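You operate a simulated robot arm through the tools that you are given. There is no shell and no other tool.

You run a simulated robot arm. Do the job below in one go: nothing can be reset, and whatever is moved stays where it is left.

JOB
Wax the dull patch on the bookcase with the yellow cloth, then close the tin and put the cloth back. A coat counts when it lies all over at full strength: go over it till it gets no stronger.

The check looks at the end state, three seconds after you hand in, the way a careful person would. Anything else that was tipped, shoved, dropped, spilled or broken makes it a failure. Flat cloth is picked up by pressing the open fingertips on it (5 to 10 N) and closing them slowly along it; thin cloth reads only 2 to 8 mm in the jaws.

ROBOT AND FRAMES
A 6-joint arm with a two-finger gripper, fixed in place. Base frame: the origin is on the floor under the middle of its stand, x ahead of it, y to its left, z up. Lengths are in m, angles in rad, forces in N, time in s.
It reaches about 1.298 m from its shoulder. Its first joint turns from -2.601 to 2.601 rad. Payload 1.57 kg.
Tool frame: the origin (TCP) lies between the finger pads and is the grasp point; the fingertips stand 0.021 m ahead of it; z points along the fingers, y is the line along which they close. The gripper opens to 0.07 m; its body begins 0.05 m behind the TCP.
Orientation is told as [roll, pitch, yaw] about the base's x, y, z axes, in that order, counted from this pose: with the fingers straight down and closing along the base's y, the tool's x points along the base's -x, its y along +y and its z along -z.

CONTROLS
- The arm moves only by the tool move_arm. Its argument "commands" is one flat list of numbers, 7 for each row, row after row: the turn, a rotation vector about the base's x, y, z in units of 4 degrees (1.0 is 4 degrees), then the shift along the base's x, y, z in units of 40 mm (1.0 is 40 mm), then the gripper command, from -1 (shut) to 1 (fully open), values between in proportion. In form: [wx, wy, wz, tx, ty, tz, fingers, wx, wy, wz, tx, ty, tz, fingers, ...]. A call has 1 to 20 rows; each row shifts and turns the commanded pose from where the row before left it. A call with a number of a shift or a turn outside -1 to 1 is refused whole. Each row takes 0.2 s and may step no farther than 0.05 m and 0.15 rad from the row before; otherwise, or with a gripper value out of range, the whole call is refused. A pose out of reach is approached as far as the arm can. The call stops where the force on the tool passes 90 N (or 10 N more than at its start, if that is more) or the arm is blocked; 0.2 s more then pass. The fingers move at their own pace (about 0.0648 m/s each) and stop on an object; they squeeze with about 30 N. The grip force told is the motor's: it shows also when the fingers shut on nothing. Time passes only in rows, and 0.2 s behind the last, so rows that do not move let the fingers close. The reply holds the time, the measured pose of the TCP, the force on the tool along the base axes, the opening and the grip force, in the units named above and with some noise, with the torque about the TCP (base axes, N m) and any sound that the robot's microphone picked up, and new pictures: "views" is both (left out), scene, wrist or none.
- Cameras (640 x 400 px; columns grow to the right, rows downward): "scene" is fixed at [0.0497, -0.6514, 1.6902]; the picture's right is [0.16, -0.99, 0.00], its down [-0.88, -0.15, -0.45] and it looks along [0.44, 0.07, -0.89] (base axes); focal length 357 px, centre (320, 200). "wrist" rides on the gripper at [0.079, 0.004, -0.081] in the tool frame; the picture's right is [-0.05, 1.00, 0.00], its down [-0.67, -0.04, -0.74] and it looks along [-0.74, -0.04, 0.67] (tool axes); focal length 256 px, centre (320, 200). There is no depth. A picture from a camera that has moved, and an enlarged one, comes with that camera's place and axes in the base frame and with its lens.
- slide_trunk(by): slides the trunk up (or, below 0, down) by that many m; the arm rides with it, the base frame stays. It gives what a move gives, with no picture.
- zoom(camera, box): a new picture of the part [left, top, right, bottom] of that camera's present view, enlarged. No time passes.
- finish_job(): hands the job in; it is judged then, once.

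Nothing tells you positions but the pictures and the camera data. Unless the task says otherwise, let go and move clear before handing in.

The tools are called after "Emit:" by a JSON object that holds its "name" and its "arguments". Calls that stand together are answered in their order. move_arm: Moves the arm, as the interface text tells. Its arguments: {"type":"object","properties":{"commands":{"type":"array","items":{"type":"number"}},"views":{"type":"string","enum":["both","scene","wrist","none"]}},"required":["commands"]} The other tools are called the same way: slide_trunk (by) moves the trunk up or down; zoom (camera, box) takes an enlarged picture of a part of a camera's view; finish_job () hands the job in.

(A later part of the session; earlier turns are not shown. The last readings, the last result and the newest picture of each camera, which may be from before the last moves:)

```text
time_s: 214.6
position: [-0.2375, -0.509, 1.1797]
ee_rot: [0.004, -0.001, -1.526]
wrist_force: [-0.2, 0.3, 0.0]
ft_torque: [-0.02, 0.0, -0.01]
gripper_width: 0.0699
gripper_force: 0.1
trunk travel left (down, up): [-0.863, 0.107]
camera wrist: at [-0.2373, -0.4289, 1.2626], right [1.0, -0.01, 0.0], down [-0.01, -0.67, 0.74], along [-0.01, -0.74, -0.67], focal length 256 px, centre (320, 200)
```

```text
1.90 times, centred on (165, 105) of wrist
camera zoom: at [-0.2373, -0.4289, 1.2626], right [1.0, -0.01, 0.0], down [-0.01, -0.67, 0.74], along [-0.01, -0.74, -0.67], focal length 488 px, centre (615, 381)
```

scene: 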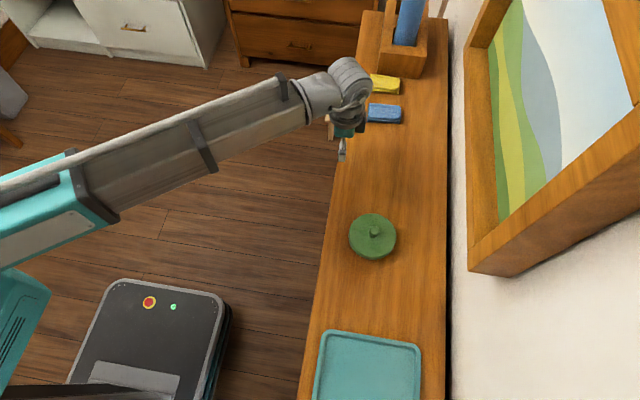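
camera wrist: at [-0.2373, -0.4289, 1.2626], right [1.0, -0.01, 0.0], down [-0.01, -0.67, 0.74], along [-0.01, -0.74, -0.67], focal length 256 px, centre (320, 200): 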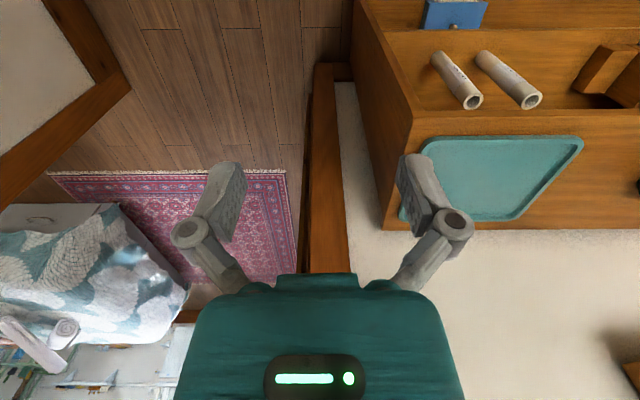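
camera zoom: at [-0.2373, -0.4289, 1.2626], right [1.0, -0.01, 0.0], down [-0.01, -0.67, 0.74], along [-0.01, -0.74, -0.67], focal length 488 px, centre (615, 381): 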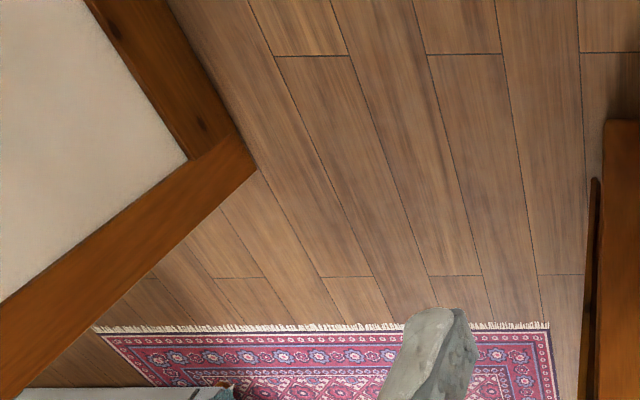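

I remember a slightly darker blotch on the end panel in the steep downward view. I'll repeat that view and examine it carefully.

Emit:
{"name": "move_arm", "arguments": {"commands": [0, 0, 1, 0.05, -0.15, 0, 1, 0, 0, 1, 0.05, -0.15, 0, 1, 0, 0, 1, 0.05, -0.15, 0, 1, 0, 0, 1, 0.05, -0.15, 0, 1, 0, 0, 1, 0.05, -0.15, 0, 1, 0, 0, 1, 0.05, -0.15, 0, 1, 0, 0, 1, 0.05, -0.15, 0, 1, 0, 0, 1, 0.05, -0.15, 0, 1, 0, 0, 1, 0.05, -0.15, 0, 1, 0, 0, 1, 0.05, -0.15, 0, 1, 0, 0, 1, 0.05, -0.15, 0, 1, 0, 0, 1, 0.05, -0.15, 0, 1, 0, 0, 1, 0.05, -0.15, 0, 1, 0, 0, 1, 0.05, -0.15, 0, 1, 0, 0, 1, 0.05, -0.15, 0, 1, 0, 0, 1, 0.05, -0.15, 0, 1, 0, 0, 1, 0.05, -0.15, 0, 1, 0, 0, 1, 0.05, -0.15, 0, 1, 0, 0, 1, 0, -0.15, 0, 1, 0, 0, 1, 0, -0.15, 0, 1], "views": "none"}}

Emit:
{"name": "move_arm", "arguments": {"commands": [0, 0, 1, 0, -0.5, 0, 1, 0, 0, 0.9, 0, -0.5, 0, 1], "views": "wrist"}}

Emit:
{"name": "zoom", "arguments": {"camera": "wrist", "box": [120, 0, 340, 120]}}

Emit:
{"name": "zoom", "arguments": {"camera": "wrist", "box": [160, 0, 340, 110]}}

```text
time_s: 218.8
position: [-0.2003, -0.6292, 1.1805]
ee_rot: [0.003, 0.0, -0.129]
wrist_force: [-0.3, -0.1, -0.4]
ft_torque: [0.01, 0.0, 0.0]
gripper_width: 0.0701
gripper_force: 0.1
trunk travel left (down, up): [-0.863, 0.107]
```

```text
time_s: 219.4
position: [-0.2002, -0.6679, 1.1817]
ee_rot: [0.005, 0.0, 0.004]
wrist_force: [-0.7, -0.3, -0.3]
ft_torque: [-0.02, -0.02, 0.01]
gripper_width: 0.0701
gripper_force: 0.0
trunk travel left (down, up): [-0.863, 0.107]
camera wrist: at [-0.2814, -0.6655, 1.2625], right [0.05, 1.0, 0.0], down [0.67, -0.04, 0.75], along [0.74, -0.04, -0.67], focal length 256 px, centre (320, 200)
```

wrist: 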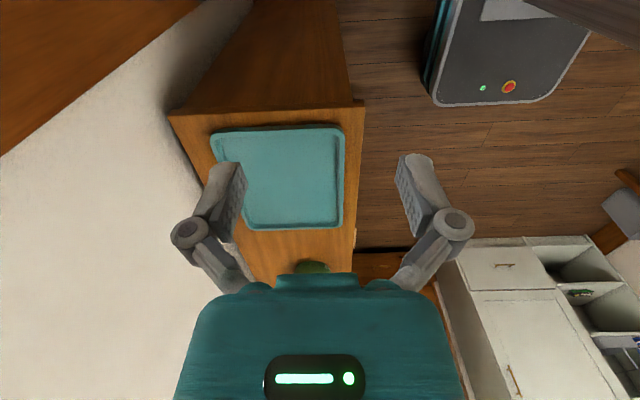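

```text
2.91 times, centred on (230, 60) of wrist
camera zoom: at [-0.2814, -0.6655, 1.2625], right [0.05, 1.0, 0.0], down [0.67, -0.04, 0.75], along [0.74, -0.04, -0.67], focal length 745 px, centre (582, 607)
```

zoom: 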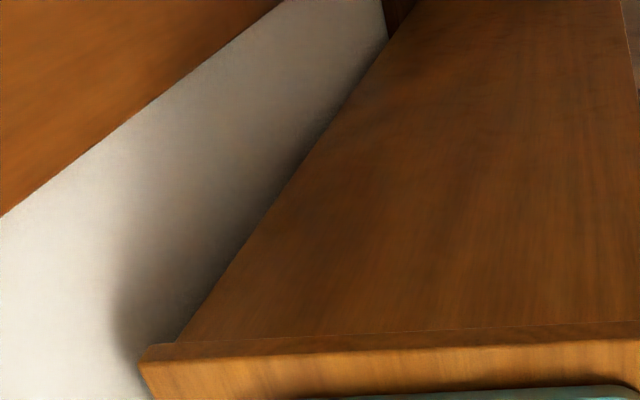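

```text
3.56 times, centred on (250, 55) of wrist
camera zoom: at [-0.2814, -0.6655, 1.2625], right [0.05, 1.0, 0.0], down [0.67, -0.04, 0.75], along [0.74, -0.04, -0.67], focal length 910 px, centre (569, 716)
```

zoom: 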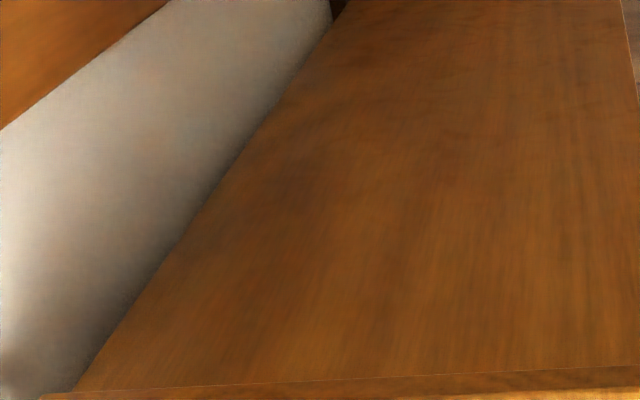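

Nothing definite there either. I'll step back to see the whole bookcase front at once from the far side of the robot, where any local difference should stand out.

Emit:
{"name": "move_arm", "arguments": {"commands": [0, 0, -1, 1, 0.05, 0, 1, 0, 0, -1, 1, 0.05, 0, 1, 0, 0, -1, 1, 0.05, 0, 1, 0, 0, -1, 1, 0.05, 0, 1, 0, 0, -1, 1, 0.05, 0, 1, 0, 0, -1, 1, 0.05, 0, 1, 0, 0, -1, 1, 0.05, 0, 1, 0, 0, -1, 1, 0.2, 0, 1, 0, 0, -1, 1, 0.2, 0, 1, 0, 0, -1, 1, 0.2, 0, 1, 0, 0, -1, 1, 0.3, 0, 1, 0, 0, -1, 1, 0.3, 0, 1, 0, 0, -1, 1, 0.3, 0, 1, 0, 0, -1, 1, 0.3, 0, 1, 0, 0, -1, 1, 0.3, 0, 1, 0, 0, -1, 1, 0.5, 0, 1, 0, 0, -1, 0.8, 0.5, 0, 1, 0, 0, -1, 0.6, 0.8, 0, 1, 0, 0, -1, 0.4, 1, 0, 1, 0, 0, -1, 0.4, 1, 0, 1], "views": "none"}}

Emit:
{"name": "move_arm", "arguments": {"commands": [0, 0, -1, 0, 1, 0, 1, 0, 0, -1, 0, 1, 0, 1, 0, 0, 0, 0, 1, 0, 1, 0, 0, 0, 0, 1, 0, 1, 0, 0, 0, 0, 1, 0, 1, 0, 0, 0, 0, 1, 0, 1, 0, 0, 0, 0, 1, 0, 1, 0, 0, 0, 0, 1, 0, 1, 0, 0, 0, 0, 1, 0, 1, 0, 0, 0, 0, 1, 0, 1, 0, 0, 0, 0, 1, 0, 1, 0, 0, 0, 0, 1, 0, 1]}}

```text
time_s: 223.6
position: [0.5287, -0.4191, 1.1828]
ee_rot: [0.001, -0.002, -1.397]
wrist_force: [0.1, 0.1, -0.5]
ft_torque: [-0.01, -0.02, 0.01]
gripper_width: 0.0702
gripper_force: 0.1
out of reach, approached as far as the arm can: row 1, 7
trunk travel left (down, up): [-0.863, 0.107]
```

```text
time_s: 226.2
position: [0.5372, 0.0601, 1.1829]
ee_rot: [0.002, -0.002, -1.534]
wrist_force: [0.3, -0.1, -0.4]
ft_torque: [-0.02, -0.02, 0.01]
gripper_width: 0.07
gripper_force: 0.0
out of reach, approached as far as the arm can: row 9, 11
trunk travel left (down, up): [-0.863, 0.107]
camera wrist: at [0.5373, 0.1385, 1.2627], right [1.0, -0.02, 0.0], down [-0.01, -0.67, 0.75], along [-0.01, -0.75, -0.67], focal length 256 px, centre (320, 200)
```

scene: 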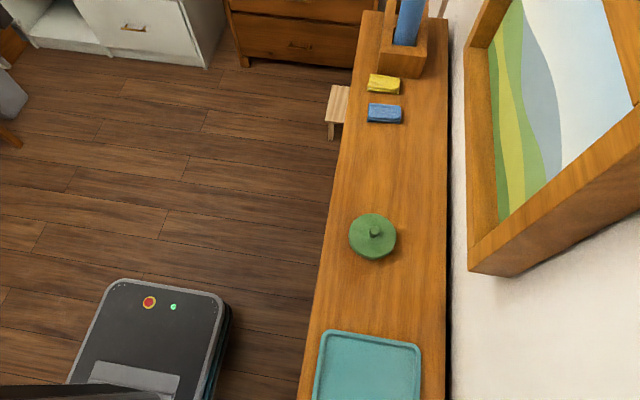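
wrist: 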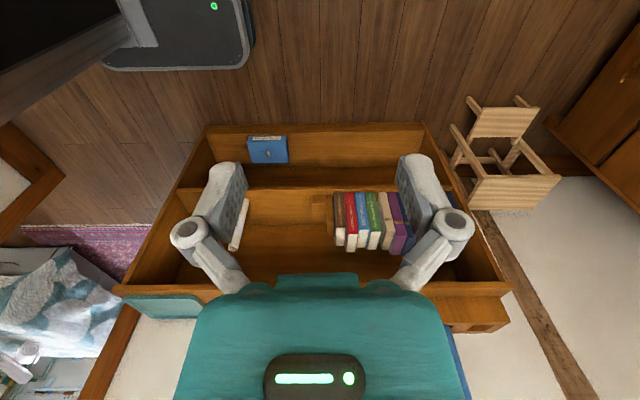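

Emit:
{"name": "zoom", "arguments": {"camera": "wrist", "box": [110, 110, 520, 340]}}

Emit:
{"name": "zoom", "arguments": {"camera": "wrist", "box": [190, 115, 330, 205]}}

Emit:
{"name": "zoom", "arguments": {"camera": "wrist", "box": [300, 115, 440, 205]}}

Emit:
{"name": "zoom", "arguments": {"camera": "wrist", "box": [0, 210, 140, 400]}}

```text
1.56 times, centred on (315, 225) of wrist
camera zoom: at [0.5373, 0.1385, 1.2627], right [1.0, -0.02, 0.0], down [-0.01, -0.67, 0.75], along [-0.01, -0.75, -0.67], focal length 400 px, centre (328, 161)
```

zoom: 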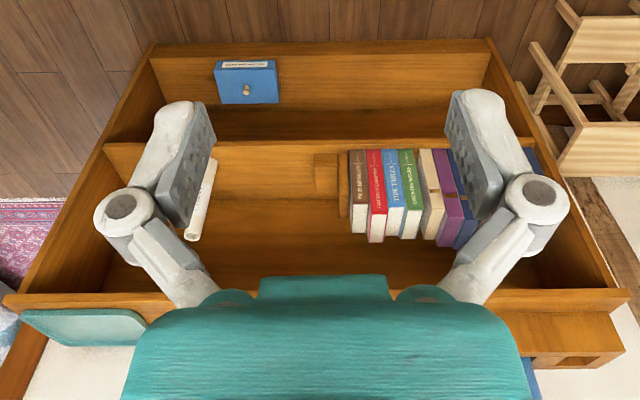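

```text
4.44 times, centred on (260, 160) of wrist
camera zoom: at [0.5373, 0.1385, 1.2627], right [1.0, -0.02, 0.0], down [-0.01, -0.67, 0.75], along [-0.01, -0.75, -0.67], focal length 1138 px, centre (587, 378)
```

zoom: 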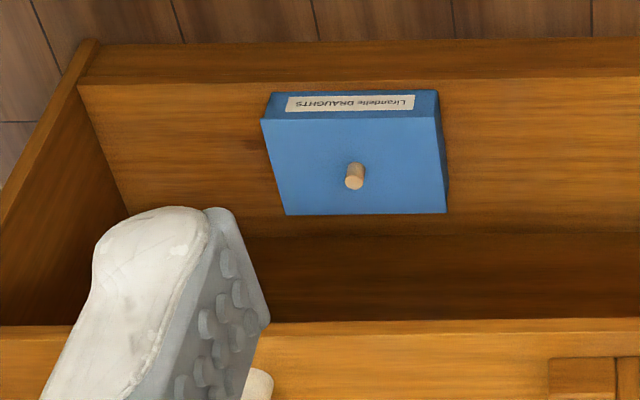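

```text
4.44 times, centred on (370, 160) of wrist
camera zoom: at [0.5373, 0.1385, 1.2627], right [1.0, -0.02, 0.0], down [-0.01, -0.67, 0.75], along [-0.01, -0.75, -0.67], focal length 1138 px, centre (98, 378)
```

zoom: 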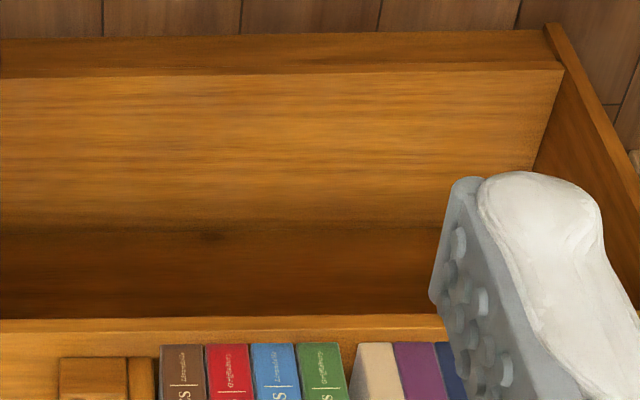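

```text
2.11 times, centred on (70, 305) of wrist
camera zoom: at [0.5373, 0.1385, 1.2627], right [1.0, -0.02, 0.0], down [-0.01, -0.67, 0.75], along [-0.01, -0.75, -0.67], focal length 539 px, centre (846, -21)
```

zoom: 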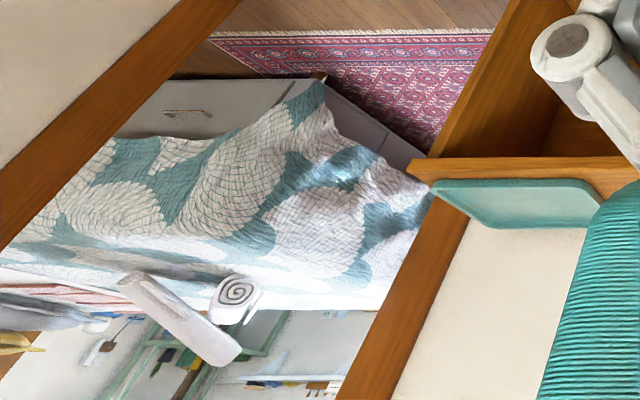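

The bottom shelf is below the arm's reach anyway. I'll compare the far end of the top with its middle at the same magnification, since the grain there looked smoother.

Emit:
{"name": "zoom", "arguments": {"camera": "scene", "box": [404, 70, 444, 95]}}

Emit:
{"name": "zoom", "arguments": {"camera": "scene", "box": [404, 95, 444, 120]}}

Emit:
{"name": "zoom", "arguments": {"camera": "scene", "box": [404, 120, 444, 145]}}

Emit:
{"name": "zoom", "arguments": {"camera": "scene", "box": [400, 60, 460, 240]}}

Emit:
{"name": "zoom", "arguments": {"camera": "scene", "box": [328, 40, 378, 200]}}

```text
16.00 times, centred on (424, 82) of scene
camera zoom: at [0.0497, -0.6514, 1.6902], right [0.16, -0.99, 0.0], down [-0.88, -0.15, -0.45], along [0.44, 0.07, -0.89], focal length 5711 px, centre (-1344, 2080)
```

zoom: 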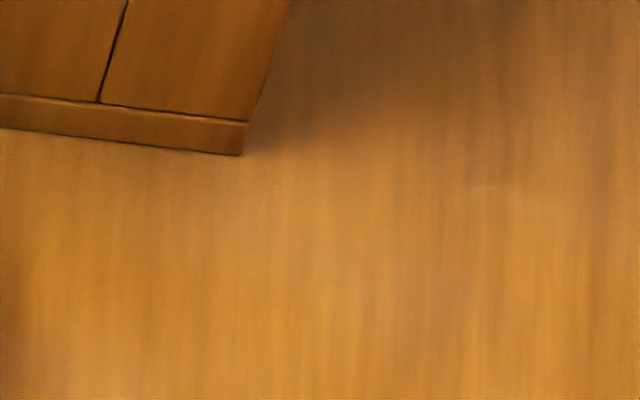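

```text
16.00 times, centred on (424, 108) of scene
camera zoom: at [0.0497, -0.6514, 1.6902], right [0.16, -0.99, 0.0], down [-0.88, -0.15, -0.45], along [0.44, 0.07, -0.89], focal length 5711 px, centre (-1344, 1680)
```

zoom: 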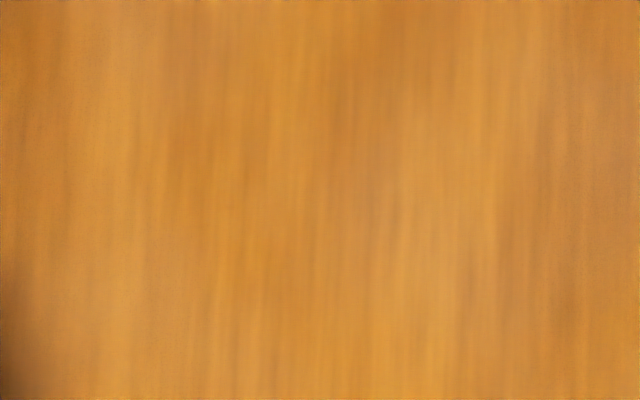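

```text
16.00 times, centred on (424, 132) of scene
camera zoom: at [0.0497, -0.6514, 1.6902], right [0.16, -0.99, 0.0], down [-0.88, -0.15, -0.45], along [0.44, 0.07, -0.89], focal length 5711 px, centre (-1344, 1280)
```

zoom: 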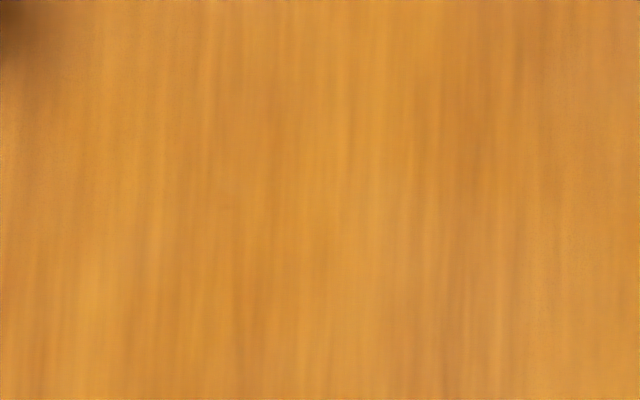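

```text
2.22 times, centred on (430, 150) of scene
camera zoom: at [0.0497, -0.6514, 1.6902], right [0.16, -0.99, 0.0], down [-0.88, -0.15, -0.45], along [0.44, 0.07, -0.89], focal length 793 px, centre (76, 311)
```

zoom: 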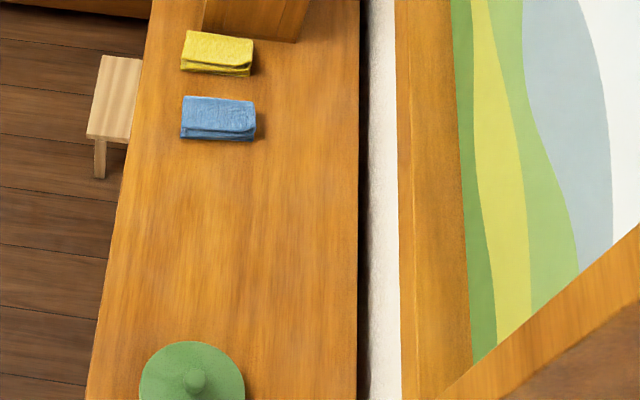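

```text
2.50 times, centred on (353, 120) of scene
camera zoom: at [0.0497, -0.6514, 1.6902], right [0.16, -0.99, 0.0], down [-0.88, -0.15, -0.45], along [0.44, 0.07, -0.89], focal length 892 px, centre (238, 400)
```

zoom: 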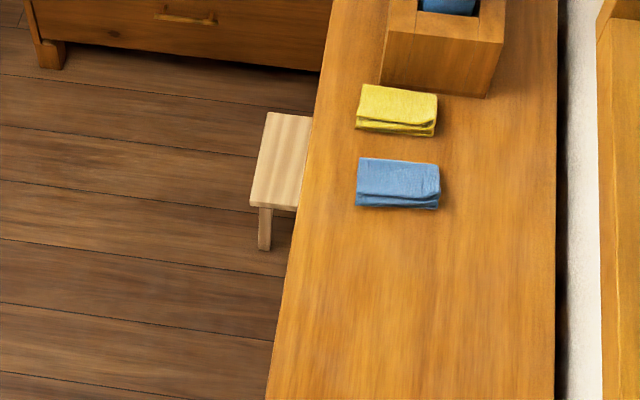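

Emit:
{"name": "zoom", "arguments": {"camera": "wrist", "box": [235, 180, 345, 250]}}

Emit:
{"name": "zoom", "arguments": {"camera": "wrist", "box": [110, 180, 250, 300]}}

Emit:
{"name": "zoom", "arguments": {"camera": "wrist", "box": [400, 180, 530, 340]}}

```text
5.71 times, centred on (290, 215) of wrist
camera zoom: at [0.5373, 0.1385, 1.2627], right [1.0, -0.02, 0.0], down [-0.01, -0.67, 0.75], along [-0.01, -0.75, -0.67], focal length 1463 px, centre (491, 114)
```

zoom: 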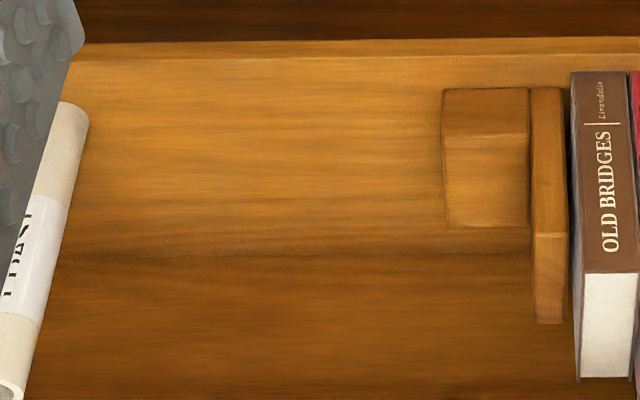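

```text
3.33 times, centred on (180, 240) of wrist
camera zoom: at [0.5373, 0.1385, 1.2627], right [1.0, -0.02, 0.0], down [-0.01, -0.67, 0.75], along [-0.01, -0.75, -0.67], focal length 853 px, centre (787, 67)
```

zoom: 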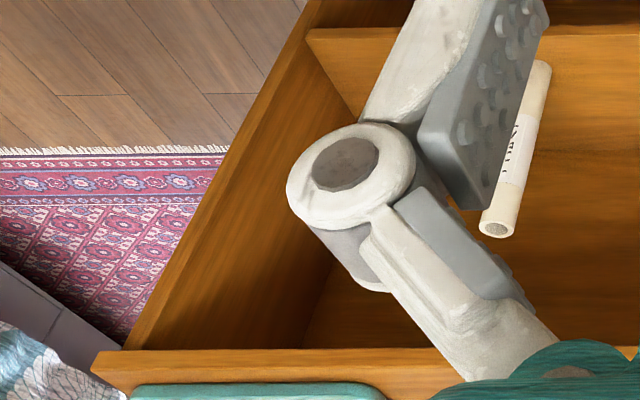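

```text
2.50 times, centred on (465, 260) of wrist
camera zoom: at [0.5373, 0.1385, 1.2627], right [1.0, -0.02, 0.0], down [-0.01, -0.67, 0.75], along [-0.01, -0.75, -0.67], focal length 640 px, centre (-42, 50)
```

zoom: 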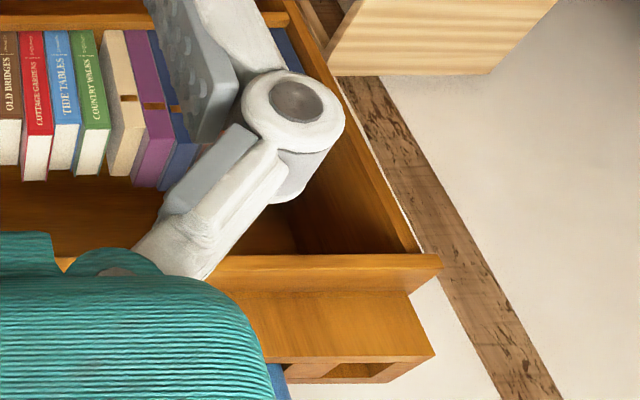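

Emit:
{"name": "zoom", "arguments": {"camera": "scene", "box": [355, 5, 455, 70]}}

Emit:
{"name": "zoom", "arguments": {"camera": "scene", "box": [420, 10, 460, 60]}}

Emit:
{"name": "zoom", "arguments": {"camera": "scene", "box": [290, 330, 330, 400]}}

Emit:
{"name": "zoom", "arguments": {"camera": "scene", "box": [410, 330, 460, 400]}}

```text
6.15 times, centred on (405, 38) of scene
camera zoom: at [0.0497, -0.6514, 1.6902], right [0.16, -0.99, 0.0], down [-0.88, -0.15, -0.45], along [0.44, 0.07, -0.89], focal length 2197 px, centre (-203, 1200)
```

zoom: 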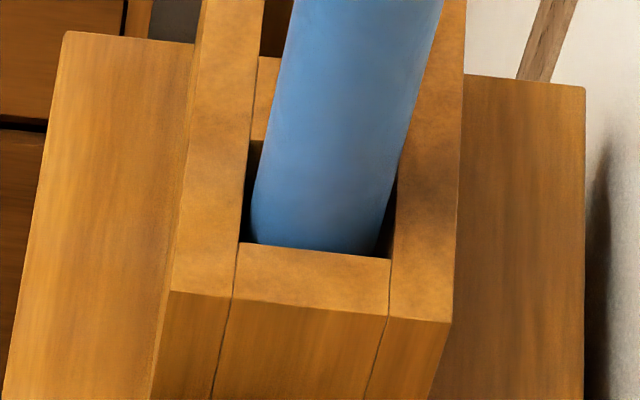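

```text
8.00 times, centred on (440, 35) of scene
camera zoom: at [0.0497, -0.6514, 1.6902], right [0.16, -0.99, 0.0], down [-0.88, -0.15, -0.45], along [0.44, 0.07, -0.89], focal length 2856 px, centre (-640, 1520)
```

zoom: 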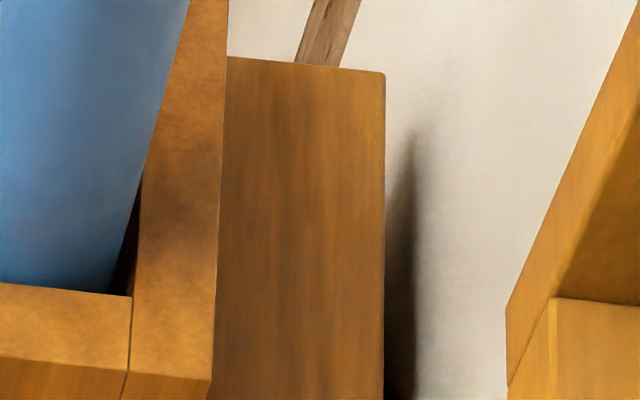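

```text
5.71 times, centred on (310, 365) of scene
camera zoom: at [0.0497, -0.6514, 1.6902], right [0.16, -0.99, 0.0], down [-0.88, -0.15, -0.45], along [0.44, 0.07, -0.89], focal length 2040 px, centre (377, -743)
```

zoom: 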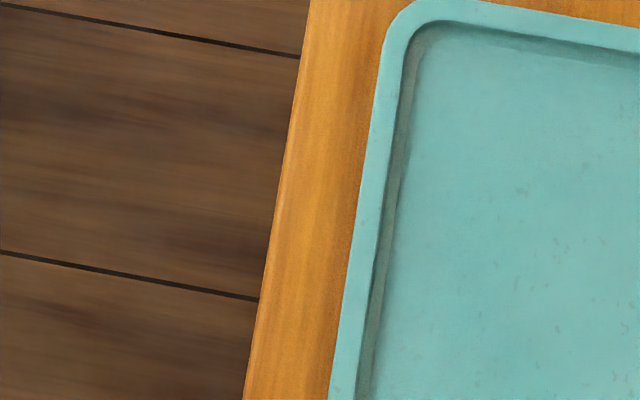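

```text
5.71 times, centred on (435, 365) of scene
camera zoom: at [0.0497, -0.6514, 1.6902], right [0.16, -0.99, 0.0], down [-0.88, -0.15, -0.45], along [0.44, 0.07, -0.89], focal length 2040 px, centre (-337, -743)
```

zoom: 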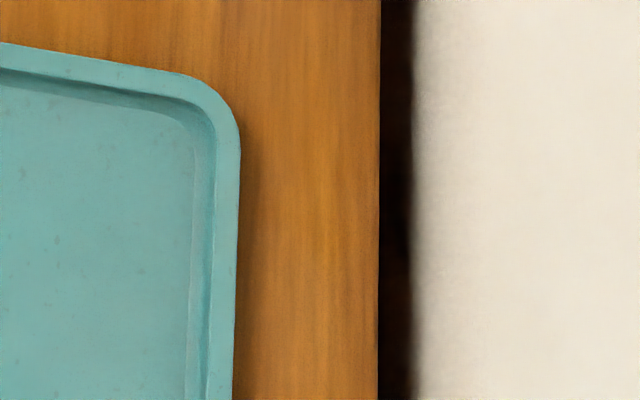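

I'll try one more edge-on gloss check of the full length of the top, from farther back so that all of it is seen at a similar angle.

Emit:
{"name": "move_arm", "arguments": {"commands": [-1, 0, 0, 0, 0, 0, 1, -1, 0, 0, 0, 0, 0, 1, -1, 0, 0, 0, 0, 0, 1, -1, 0, 0, 0, 0, 0, 1, -1, 0, 0, 0, 0, 0, 1, -1, 0, 0, 0, 0, 0, 1, -1, 0, 0, 0, 0, 0, 1, -1, 0, 0, 0, 0, 0, 1, -1, 0, 0, 0, 0, 0, 1, -1, 0, 0, 0, 0, 0, 1], "views": "none"}}

Emit:
{"name": "slide_trunk", "arguments": {"by": -0.16}}

Emit:
{"name": "move_arm", "arguments": {"commands": [0, 0, 0, 0, 0, 0, 1], "views": "wrist"}}

Emit:
{"name": "zoom", "arguments": {"camera": "wrist", "box": [100, 150, 560, 230]}}

```text
time_s: 228.4
position: [0.5377, 0.0617, 1.2252]
ee_rot: [-0.027, -0.698, -1.524]
wrist_force: [0.6, 0.5, -0.3]
ft_torque: [0.02, -0.01, -0.02]
gripper_width: 0.0701
gripper_force: 0.1
out of reach, approached as far as the arm can: row 3, 4, 5, 6, 7, 8, 9, 10
trunk travel left (down, up): [-0.863, 0.107]
```

```text
time_s: 230.2
position: [0.537, 0.0609, 1.0658]
ee_rot: [-0.029, -0.697, -1.525]
wrist_force: [0.8, 0.4, -0.5]
ft_torque: [0.01, -0.01, -0.02]
gripper_width: 0.07
gripper_force: 0.2
trunk travel left (down, up): [-0.703, 0.267]
```

```text
time_s: 230.6
position: [0.5372, 0.0609, 1.0645]
ee_rot: [-0.027, -0.696, -1.524]
wrist_force: [0.5, 0.7, -0.1]
ft_torque: [-0.03, 0.02, 0.0]
gripper_width: 0.0697
gripper_force: 0.1
trunk travel left (down, up): [-0.703, 0.267]
camera wrist: at [0.5373, 0.1738, 1.0763], right [1.0, -0.01, 0.01], down [-0.01, -0.03, 1.0], along [-0.01, -1.0, -0.03], focal length 256 px, centre (320, 200)
```

wrist: 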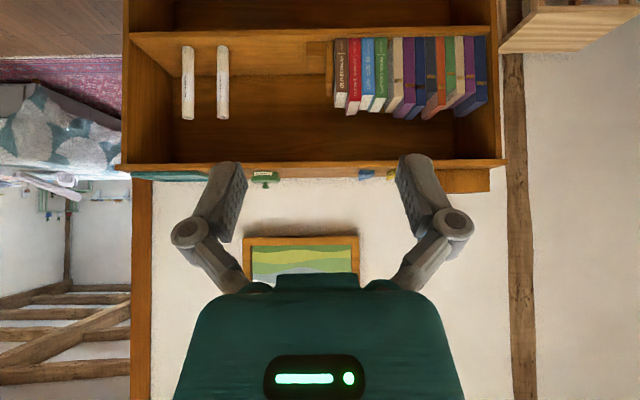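

```text
1.39 times, centred on (330, 190) of wrist
camera zoom: at [0.5373, 0.1738, 1.0763], right [1.0, -0.01, 0.01], down [-0.01, -0.03, 1.0], along [-0.01, -1.0, -0.03], focal length 356 px, centre (306, 214)
```

zoom: 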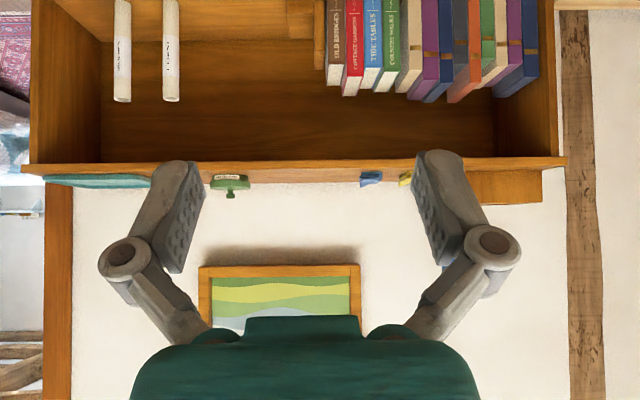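

Emit:
{"name": "zoom", "arguments": {"camera": "wrist", "box": [120, 20, 350, 165]}}

Emit:
{"name": "zoom", "arguments": {"camera": "wrist", "box": [240, 160, 400, 190]}}

Emit:
{"name": "zoom", "arguments": {"camera": "wrist", "box": [300, 80, 520, 200]}}

```text
2.76 times, centred on (235, 92) of wrist
camera zoom: at [0.5373, 0.1738, 1.0763], right [1.0, -0.01, 0.01], down [-0.01, -0.03, 1.0], along [-0.01, -1.0, -0.03], focal length 706 px, centre (554, 497)
```

zoom: 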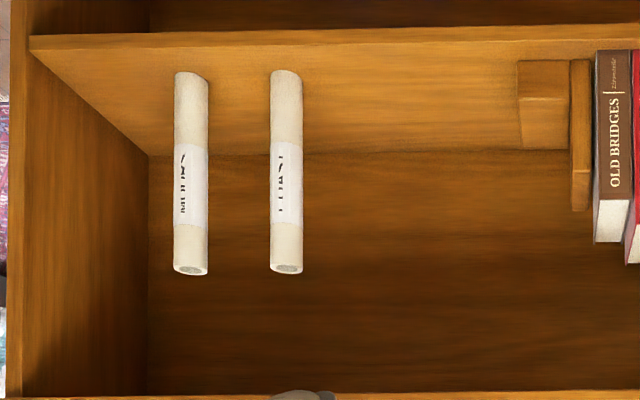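

```text
4.00 times, centred on (320, 175) of wrist
camera zoom: at [0.5373, 0.1738, 1.0763], right [1.0, -0.01, 0.01], down [-0.01, -0.03, 1.0], along [-0.01, -1.0, -0.03], focal length 1024 px, centre (320, 300)
```

zoom: 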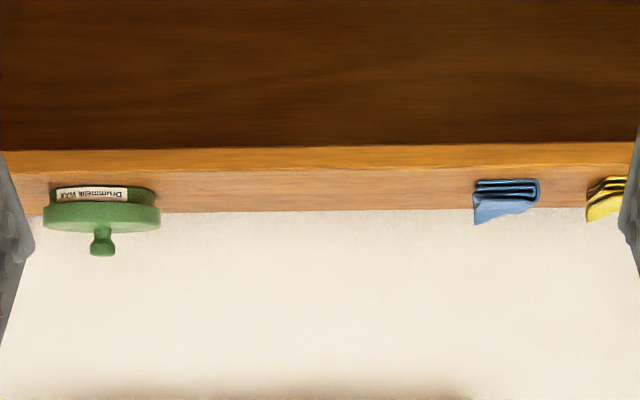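

```text
2.91 times, centred on (410, 140) of wrist
camera zoom: at [0.5373, 0.1738, 1.0763], right [1.0, -0.01, 0.01], down [-0.01, -0.03, 1.0], along [-0.01, -1.0, -0.03], focal length 745 px, centre (58, 374)
```

zoom: 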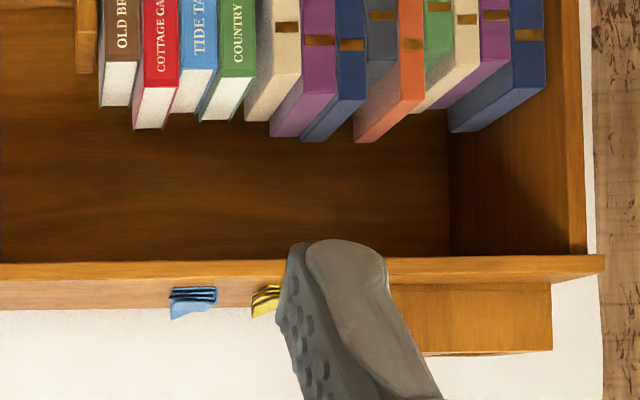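

The top's gloss is uniform, so the top is definitely not it. The outer left end panel is the remaining reachable surface, so I'll check its gloss edge-on from the front.

Emit:
{"name": "move_arm", "arguments": {"commands": [1, 0, 0, 0, 0, 0, 1, 1, 0, 0, 0, 0, 0, 1, 1, 0, 0, 0, 0, 0, 1, 1, 0, 0, 0, 0, 0, 1, 1, 0, 0, 0, 0, 0, 1, 1, 0, 0, 0, 0, 0, 1, 1, 0, 0, 0, 0, 0, 1, 1, 0, 0, 0, 0, 0, 1, 1, 0, 0, 0, 0, 0, 1, 1, 0, 0, 0, 0, 0, 1], "views": "none"}}

Emit:
{"name": "slide_trunk", "arguments": {"by": 0.16}}

Emit:
{"name": "move_arm", "arguments": {"commands": [0, 0, 0, 0, -1, 0, 1, 0, 0, 0, 0, -1, 0, 1, 0, 0, 0, 0, -1, 0, 1, 0, 0, 0, 0, -1, 0, 1, 0, 0, 0, 0, -1, 0, 1, 0, 0, 0, 0, -1, 0, 1, 0, 0, 0, 0, -1, 0, 1, 0, 0, 0, 0, -1, 0, 1, 0, 0, 0, 0, -1, 0, 1, 0, 0, 0, -0.5, -1, 0, 1, 0, 0, 0, -0.5, -1, 0, 1, 0, 0, 0, -1, -0.5, 0, 1, 0, 0, 0, -1, -0.5, 0, 1, 0, 0, 0, -1, -0.5, 0, 1, 0, 0, 0, -1, -0.4, 0, 1, 0, 0, 0, -1, -0.4, 0, 1, 0, 0, 0, -1, -0.3, 0, 1, 0, 0, 0, -1, 0, 0, 1, 0, 0, 0, -1, 0, 0, 1, 0, 0, 0, -1, 0, 0, 1], "views": "none"}}

Emit:
{"name": "move_arm", "arguments": {"commands": [0, 0, 0, -1, 0, 0, 1, 0, 0, 0, -1, 0, 0, 1, 0, 0, 0, -1, 0, 0, 1, 0, 0, 0, -1, 0, 0, 1, 0, 0, 0, -1, 0, 0, 1, 0, 0, 0, -1, 0, 0, 1, 0, 0, 0, -1, 0, 0, 1, 0, 0, 0, -1, 0.2, 0, 1], "views": "none"}}

```text
time_s: 232.8
position: [0.5359, 0.061, 1.0217]
ee_rot: [0.004, 0.001, -1.535]
wrist_force: [0.9, -0.3, -0.2]
ft_torque: [0.03, 0.0, -0.03]
gripper_width: 0.0703
gripper_force: 0.0
out of reach, approached as far as the arm can: row 1, 2, 3, 4, 5, 6, 8
trunk travel left (down, up): [-0.703, 0.267]
```

```text
time_s: 234.6
position: [0.5378, 0.0611, 1.1818]
ee_rot: [0.001, 0.0, -1.534]
wrist_force: [0.1, -0.1, 0.3]
ft_torque: [0.0, -0.02, 0.02]
gripper_width: 0.07
gripper_force: 0.1
trunk travel left (down, up): [-0.863, 0.107]
```

```text
time_s: 238.8
position: [0.1368, -0.4827, 1.1817]
ee_rot: [0.002, 0.001, -1.536]
wrist_force: [-1.2, 1.4, 0.8]
ft_torque: [0.01, 0.0, 0.01]
gripper_width: 0.0699
gripper_force: 0.1
out of reach, approached as far as the arm can: row 2, 7
trunk travel left (down, up): [-0.863, 0.107]
```

```text
time_s: 240.6
position: [-0.1829, -0.4768, 1.181]
ee_rot: [0.004, -0.002, -1.534]
wrist_force: [0.6, 0.2, -0.9]
ft_torque: [0.06, -0.01, 0.0]
gripper_width: 0.0702
gripper_force: 0.1
out of reach, approached as far as the arm can: row 2
trunk travel left (down, up): [-0.863, 0.107]
```

Emit:
{"name": "slide_trunk", "arguments": {"by": -0.4}}

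Emit:
{"name": "move_arm", "arguments": {"commands": [-1, 0, 0, 0, 0, 0, 1, -1, 0, 0, 0, 0, 0, 1, -1, 0, 0, 0, 0, 0, 1, -1, 0, 0, 0, 0, 0, 1, -1, 0, 0, 0, 0, 0, 1, -1, 0, 0, 0, 0, 0, 1, -1, 0, 0, 0, 0, 0, 1, -1, 0, 0, 0, 0, 0, 1], "views": "wrist"}}

Emit:
{"name": "zoom", "arguments": {"camera": "wrist", "box": [320, 20, 440, 280]}}

```text
time_s: 244.5
position: [-0.1817, -0.478, 0.7832]
ee_rot: [0.004, 0.0, -1.535]
wrist_force: [0.2, 0.0, -0.5]
ft_torque: [0.03, 0.01, 0.01]
gripper_width: 0.07
gripper_force: 0.1
trunk travel left (down, up): [-0.463, 0.507]
```

```text
time_s: 246.3
position: [-0.2039, -0.5144, 0.8089]
ee_rot: [-0.02, -0.557, -1.526]
wrist_force: [-0.1, 0.2, 0.3]
ft_torque: [-0.02, -0.02, -0.02]
gripper_width: 0.07
gripper_force: 0.0
out of reach, approached as far as the arm can: row 3, 4, 5, 6, 7, 8
trunk travel left (down, up): [-0.463, 0.507]
camera wrist: at [-0.2048, -0.4046, 0.8366], right [1.0, -0.01, 0.01], down [-0.01, -0.17, 0.98], along [-0.01, -0.98, -0.17], focal length 256 px, centre (320, 200)
```

wrist: 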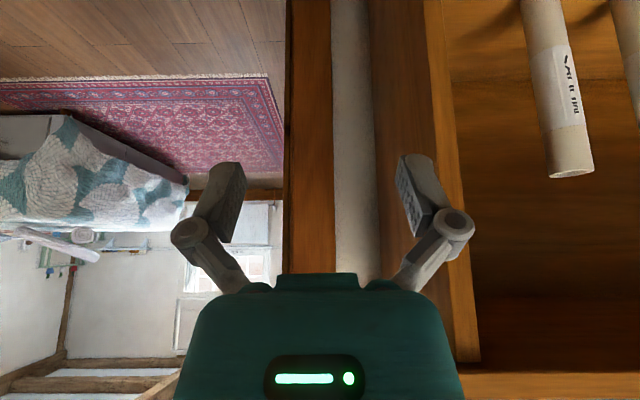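

```text
1.54 times, centred on (380, 150) of wrist
camera zoom: at [-0.2048, -0.4046, 0.8366], right [1.0, -0.01, 0.01], down [-0.01, -0.17, 0.98], along [-0.01, -0.98, -0.17], focal length 394 px, centre (228, 277)
```

zoom: 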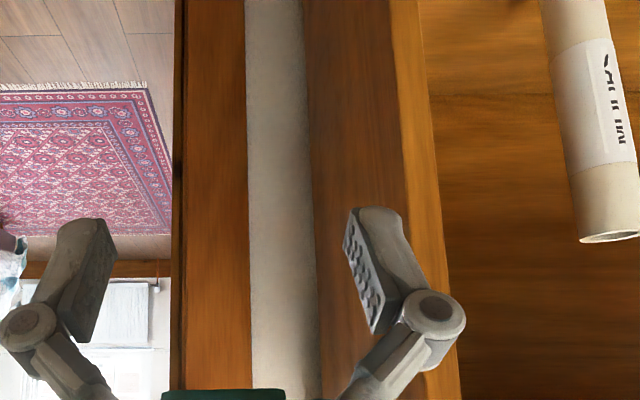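

Emit:
{"name": "zoom", "arguments": {"camera": "wrist", "box": [355, 0, 435, 60]}}

Emit:
{"name": "zoom", "arguments": {"camera": "wrist", "box": [355, 50, 435, 110]}}

Emit:
{"name": "zoom", "arguments": {"camera": "wrist", "box": [355, 100, 435, 160]}}

Emit:
{"name": "zoom", "arguments": {"camera": "wrist", "box": [335, 0, 455, 280]}}

```text
6.67 times, centred on (395, 30) of wrist
camera zoom: at [-0.2048, -0.4046, 0.8366], right [1.0, -0.01, 0.01], down [-0.01, -0.17, 0.98], along [-0.01, -0.98, -0.17], focal length 1707 px, centre (-180, 1333)
```

zoom: 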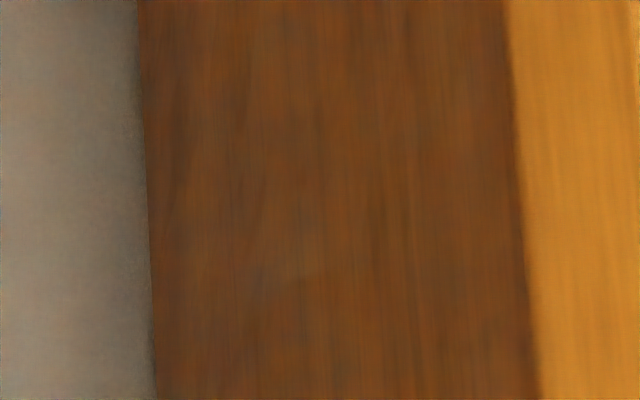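

```text
6.67 times, centred on (395, 80) of wrist
camera zoom: at [-0.2048, -0.4046, 0.8366], right [1.0, -0.01, 0.01], down [-0.01, -0.17, 0.98], along [-0.01, -0.98, -0.17], focal length 1707 px, centre (-180, 1000)
```

zoom: 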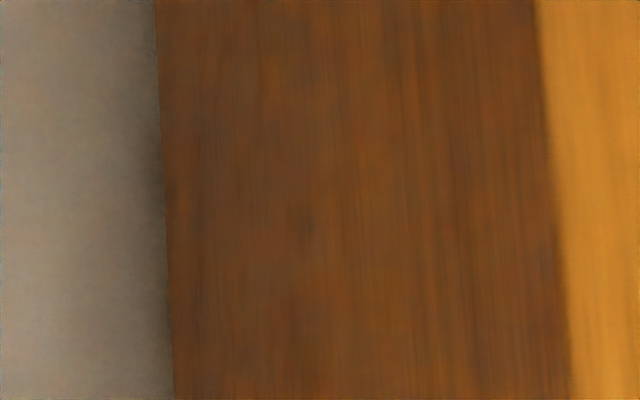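

```text
6.67 times, centred on (395, 130) of wrist
camera zoom: at [-0.2048, -0.4046, 0.8366], right [1.0, -0.01, 0.01], down [-0.01, -0.17, 0.98], along [-0.01, -0.98, -0.17], focal length 1707 px, centre (-180, 667)
```

zoom: 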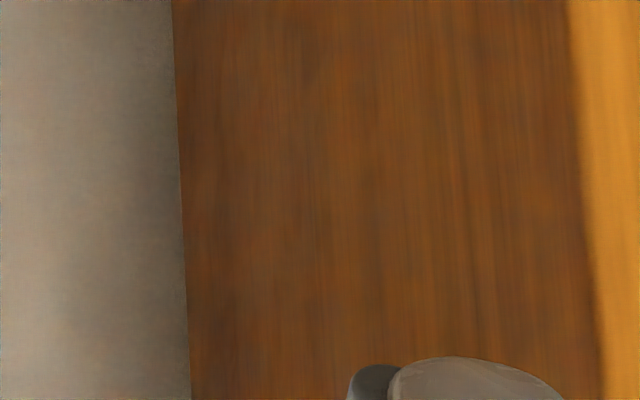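

```text
1.43 times, centred on (395, 140) of wrist
camera zoom: at [-0.2048, -0.4046, 0.8366], right [1.0, -0.01, 0.01], down [-0.01, -0.17, 0.98], along [-0.01, -0.98, -0.17], focal length 366 px, centre (213, 286)
```

zoom: 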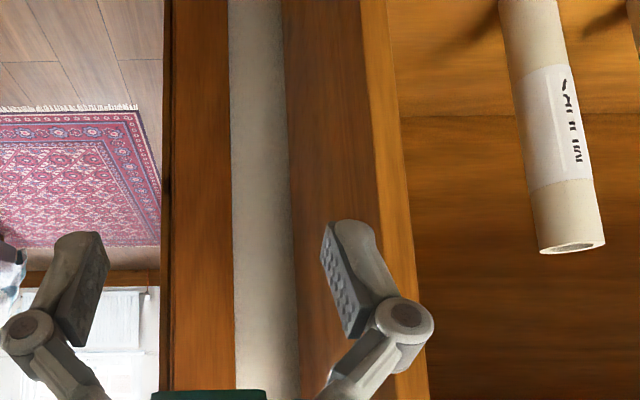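

The end panel is uniform edge-on as well. I'll make one more check of the rear half of the top, toward the light from the wall side, which I haven't seen at the mirror angle yet.

Emit:
{"name": "move_arm", "arguments": {"commands": [1, 0, 0, 0, 0, 0, 1, 1, 0, 0, 0, 0, 0, 1, 1, 0, 0, 0, 0, 0, 1, 1, 0, 0, 0, 0, 0, 1, 1, 0, 0, 0, 0, 0, 1, 1, 0, 0, 0, 0, 0, 1, 1, 0, 0, 0, 0, 0, 1, 1, 0, 0, 0, 0, 0, 1], "views": "none"}}

Emit:
{"name": "slide_trunk", "arguments": {"by": 0.4}}

Emit:
{"name": "move_arm", "arguments": {"commands": [0, 0, 1, 0.8, -0.15, 0, 1, 0, 0, 1, 0.8, -0.15, 0, 1, 0, 0, 1, 0.8, -0.15, 0, 1, 0, 0, 1, 0.8, -0.15, 0, 1, 0, 0, 1, 0.8, -0.15, 0, 1, 0, 0, 1, 0.8, -0.15, 0, 1, 0, 0, 1, 0.8, -0.15, 0, 1, 0, 0, 1, 0.8, -0.15, 0, 1, 0, 0, 1, 0.8, -0.15, 0, 1, 0, 0, 1, 0.8, -0.15, 0, 1, 0, 0, 1, 0.8, -0.15, 0, 1, 0, 0, 1, 0.8, -0.15, 0, 1, 0, 0, 1, 0.8, -0.15, 0, 1, 0, 0, 1, 0.8, -0.15, 0, 1, 0, 0, 1, 0.8, -0.15, 0, 1, 0, 0, 1, 0.8, -0.15, 0, 1, 0, 0, 1, 0.8, -0.1, 0, 1, 0, 0, 1, 0.8, -0.1, 0, 1, 0, 0, 1, 0.8, -0.1, 0, 1, 0, 0, 1, 0.8, -0.1, 0, 1], "views": "none"}}

Emit:
{"name": "move_arm", "arguments": {"commands": [0, 0, 1, 0.1, -0.1, 0, 1, 0, 0, 1, 0.1, -0.1, 0, 1, 0, 0, 1, 0.1, -0.1, 0, 1, 0, 0, 1, 0.1, -0.1, 0, 1, 0, 0, 1, 0.1, -0.1, 0, 1, 0, 0, 1, 0.1, -0.1, 0, 1, 0, 0, 1, 0.1, -0.1, 0, 1, 0, 0, 1, 0.1, -0.1, 0, 1, 0, 0, 1, 0.1, -0.1, 0, 1, 0, 0, 1, 0.1, -0.1, 0, 1, 0, 0, 1, 0, 0, 0, 1, 0, 0, 1, 0, 0, 0, 1, 0, 0, 1, 0, 0, 0, 1, 0, 0, 1, 0, 0, 0, 1, 0, 0, 1, 0, 0, 0, 1, 0, 0, 1, 0, 0, 0, 1, 0, 0, 1, 0, 0, 0, 1, 0, 0, 1, 0, 0, 0, 1, 0, 0, 1, 0, 0, 0, 1, 0, 0, 1, 0, 0, 0, 1]}}

```text
time_s: 248.1
position: [-0.2039, -0.5159, 0.7828]
ee_rot: [0.002, 0.0, -1.533]
wrist_force: [0.2, 0.3, 0.0]
ft_torque: [-0.06, 0.01, 0.03]
gripper_width: 0.0702
gripper_force: 0.1
out of reach, approached as far as the arm can: row 1, 2, 3, 4, 6
trunk travel left (down, up): [-0.463, 0.507]
```

```text
time_s: 251.9
position: [-0.2038, -0.5149, 1.1821]
ee_rot: [0.004, 0.0, -1.534]
wrist_force: [-0.2, 0.1, -0.1]
ft_torque: [0.01, 0.01, 0.01]
gripper_width: 0.0699
gripper_force: 0.0
trunk travel left (down, up): [-0.863, 0.107]
```

```text
time_s: 256.1
position: [0.4413, -0.6279, 1.182]
ee_rot: [0.004, 0.002, -0.139]
wrist_force: [0.8, 0.1, 0.3]
ft_torque: [-0.03, -0.01, 0.0]
gripper_width: 0.0699
gripper_force: 0.1
out of reach, approached as far as the arm can: row 10, 20
trunk travel left (down, up): [-0.863, 0.107]
```

```text
time_s: 260.3
position: [0.4756, -0.6677, 1.1819]
ee_rot: [0.001, 0.0, 1.259]
wrist_force: [0.7, -1.0, -1.2]
ft_torque: [-0.01, 0.01, 0.01]
gripper_width: 0.07
gripper_force: 0.0
trunk travel left (down, up): [-0.863, 0.107]
camera wrist: at [0.4466, -0.7426, 1.2628], right [-0.93, 0.36, 0.0], down [0.24, 0.62, 0.74], along [0.26, 0.7, -0.67], focal length 256 px, centre (320, 200)
```

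scene: 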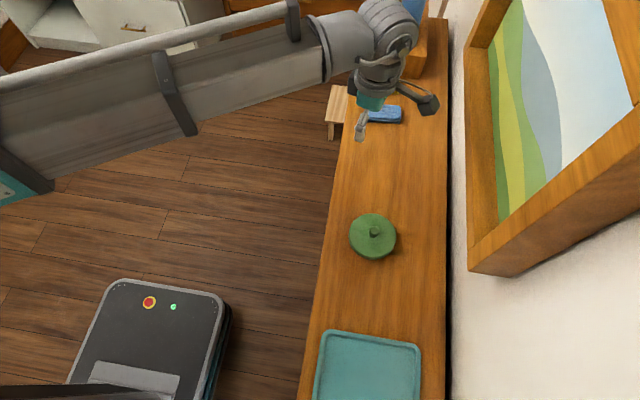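
wrist: 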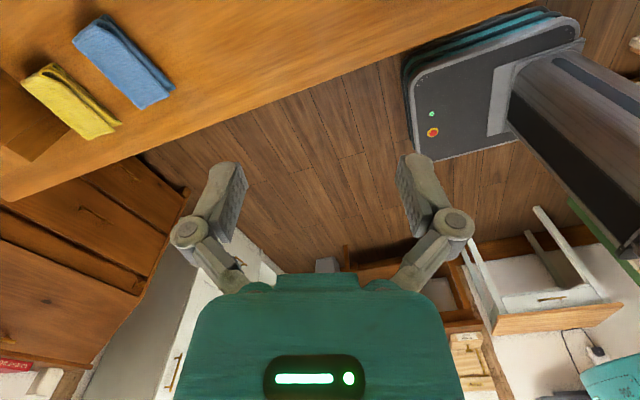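

Emit:
{"name": "slide_trunk", "arguments": {"by": -0.15}}

Emit:
{"name": "move_arm", "arguments": {"commands": [0, 0, 0.7, 0.2, -0.35, 0, 1, 0, 0, 0.7, 0.2, -0.35, 0, 1, 0, 0, 0.7, 0.2, -0.35, 0, 1, 0, 0, 0.7, 0.2, -0.35, 0, 1], "views": "wrist"}}

Emit:
{"name": "zoom", "arguments": {"camera": "wrist", "box": [120, 0, 540, 180]}}

```text
time_s: 262.1
position: [0.4754, -0.6676, 1.0315]
ee_rot: [0.002, 0.0, 1.259]
wrist_force: [1.0, 0.4, 0.1]
ft_torque: [0.03, 0.01, -0.03]
gripper_width: 0.0699
gripper_force: 0.1
trunk travel left (down, up): [-0.713, 0.257]
```

```text
time_s: 263.1
position: [0.5095, -0.7237, 1.0313]
ee_rot: [0.004, 0.0, 1.455]
wrist_force: [0.1, 0.0, 0.7]
ft_torque: [-0.04, 0.02, -0.01]
gripper_width: 0.0699
gripper_force: 0.0
trunk travel left (down, up): [-0.713, 0.257]
camera wrist: at [0.4949, -0.8015, 1.1127], right [-0.99, 0.17, 0.0], down [0.11, 0.66, 0.74], along [0.12, 0.73, -0.67], focal length 256 px, centre (320, 200)
```

wrist: 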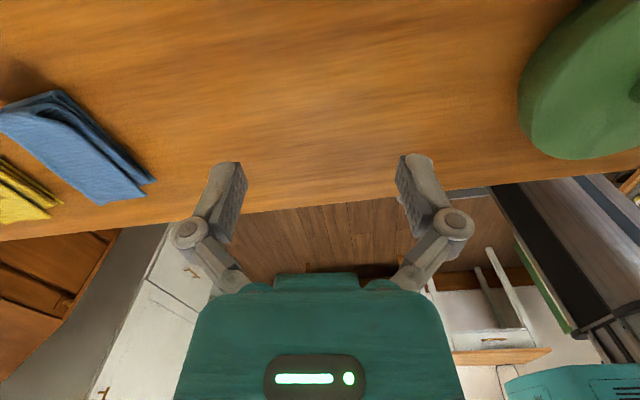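

```text
1.52 times, centred on (330, 90) of wrist
camera zoom: at [0.4949, -0.8015, 1.1127], right [-0.99, 0.17, 0.0], down [0.11, 0.66, 0.74], along [0.12, 0.73, -0.67], focal length 390 px, centre (305, 368)
```

zoom: 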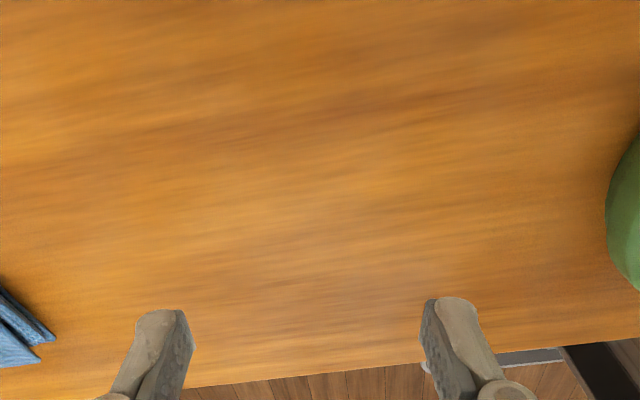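

There is no visible edge anywhere, so the patch must be very low in contrast. The clear gap between the tin and the cloths is the natural place for it. I'll start the job and watch for the coat appearing. First I'll take the lid off by its knob.

Emit:
{"name": "slide_trunk", "arguments": {"by": 0.08}}

Emit:
{"name": "move_arm", "arguments": {"commands": [0, 0, -1, 0, 0.1, 0, 1, 0, 0, -1, 0, 0.1, 0, 1, 0, 0, -1, -0.2, 0, 0, 1, 0, 0, -1, -0.2, 0, 0, 1, 0, 0, -1, -0.2, 0, 0, 1, 0, 0, -1, -0.2, 0, 0, 1, 0, 0, -1, -0.25, 0, 0, 1, 0, 0, -1, -0.25, 0, 0, 1, 0, 0, -1, -0.25, 0, 0, 1, 0, 0, -1, -0.25, 0, 0, 1, 0, 0, -1, -0.25, 0, 0, 1, 0, 0, -1, -0.25, 0, 0, 1, 0, 0, -1, -0.25, 0, 0, 1, 0, 0, -1, -0.25, 0, 0, 1, 0, 0, -1, -0.25, 0, 0, 1, 0, 0, -1, -0.25, -0.05, 0, 1, 0, 0, -1, -0.25, -0.05, 0, 1, 0, 0, -1, -0.25, -0.05, 0, 1, 0, 0, -1, -0.25, -0.05, 0, 1, 0, 0, -1, -0.25, 0, 0, 1], "views": "wrist"}}

```text
time_s: 264.2
position: [0.5095, -0.7223, 1.1116]
ee_rot: [0.003, 0.0, 1.456]
wrist_force: [-0.1, 0.7, 0.0]
ft_torque: [0.0, -0.01, 0.01]
gripper_width: 0.0701
gripper_force: 0.1
trunk travel left (down, up): [-0.793, 0.177]
```

```text
time_s: 268.4
position: [0.3374, -0.721, 1.1113]
ee_rot: [0.001, 0.001, 0.056]
wrist_force: [0.0, 0.2, -0.4]
ft_torque: [0.0, 0.01, 0.0]
gripper_width: 0.0701
gripper_force: 0.0
trunk travel left (down, up): [-0.793, 0.177]
camera wrist: at [0.2567, -0.7228, 1.1929], right [0.0, 1.0, 0.0], down [0.67, 0.0, 0.74], along [0.74, 0.0, -0.67], focal length 256 px, centre (320, 200)
```

wrist: 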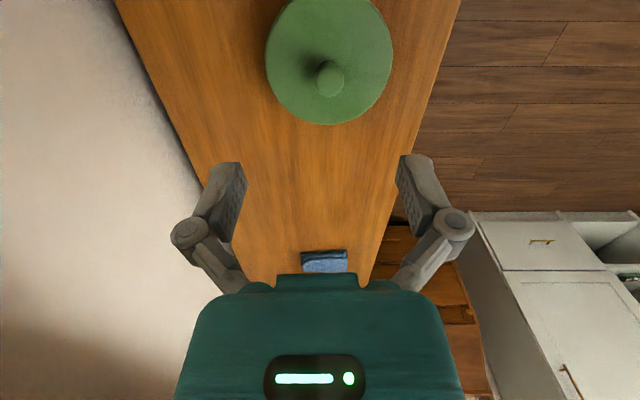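

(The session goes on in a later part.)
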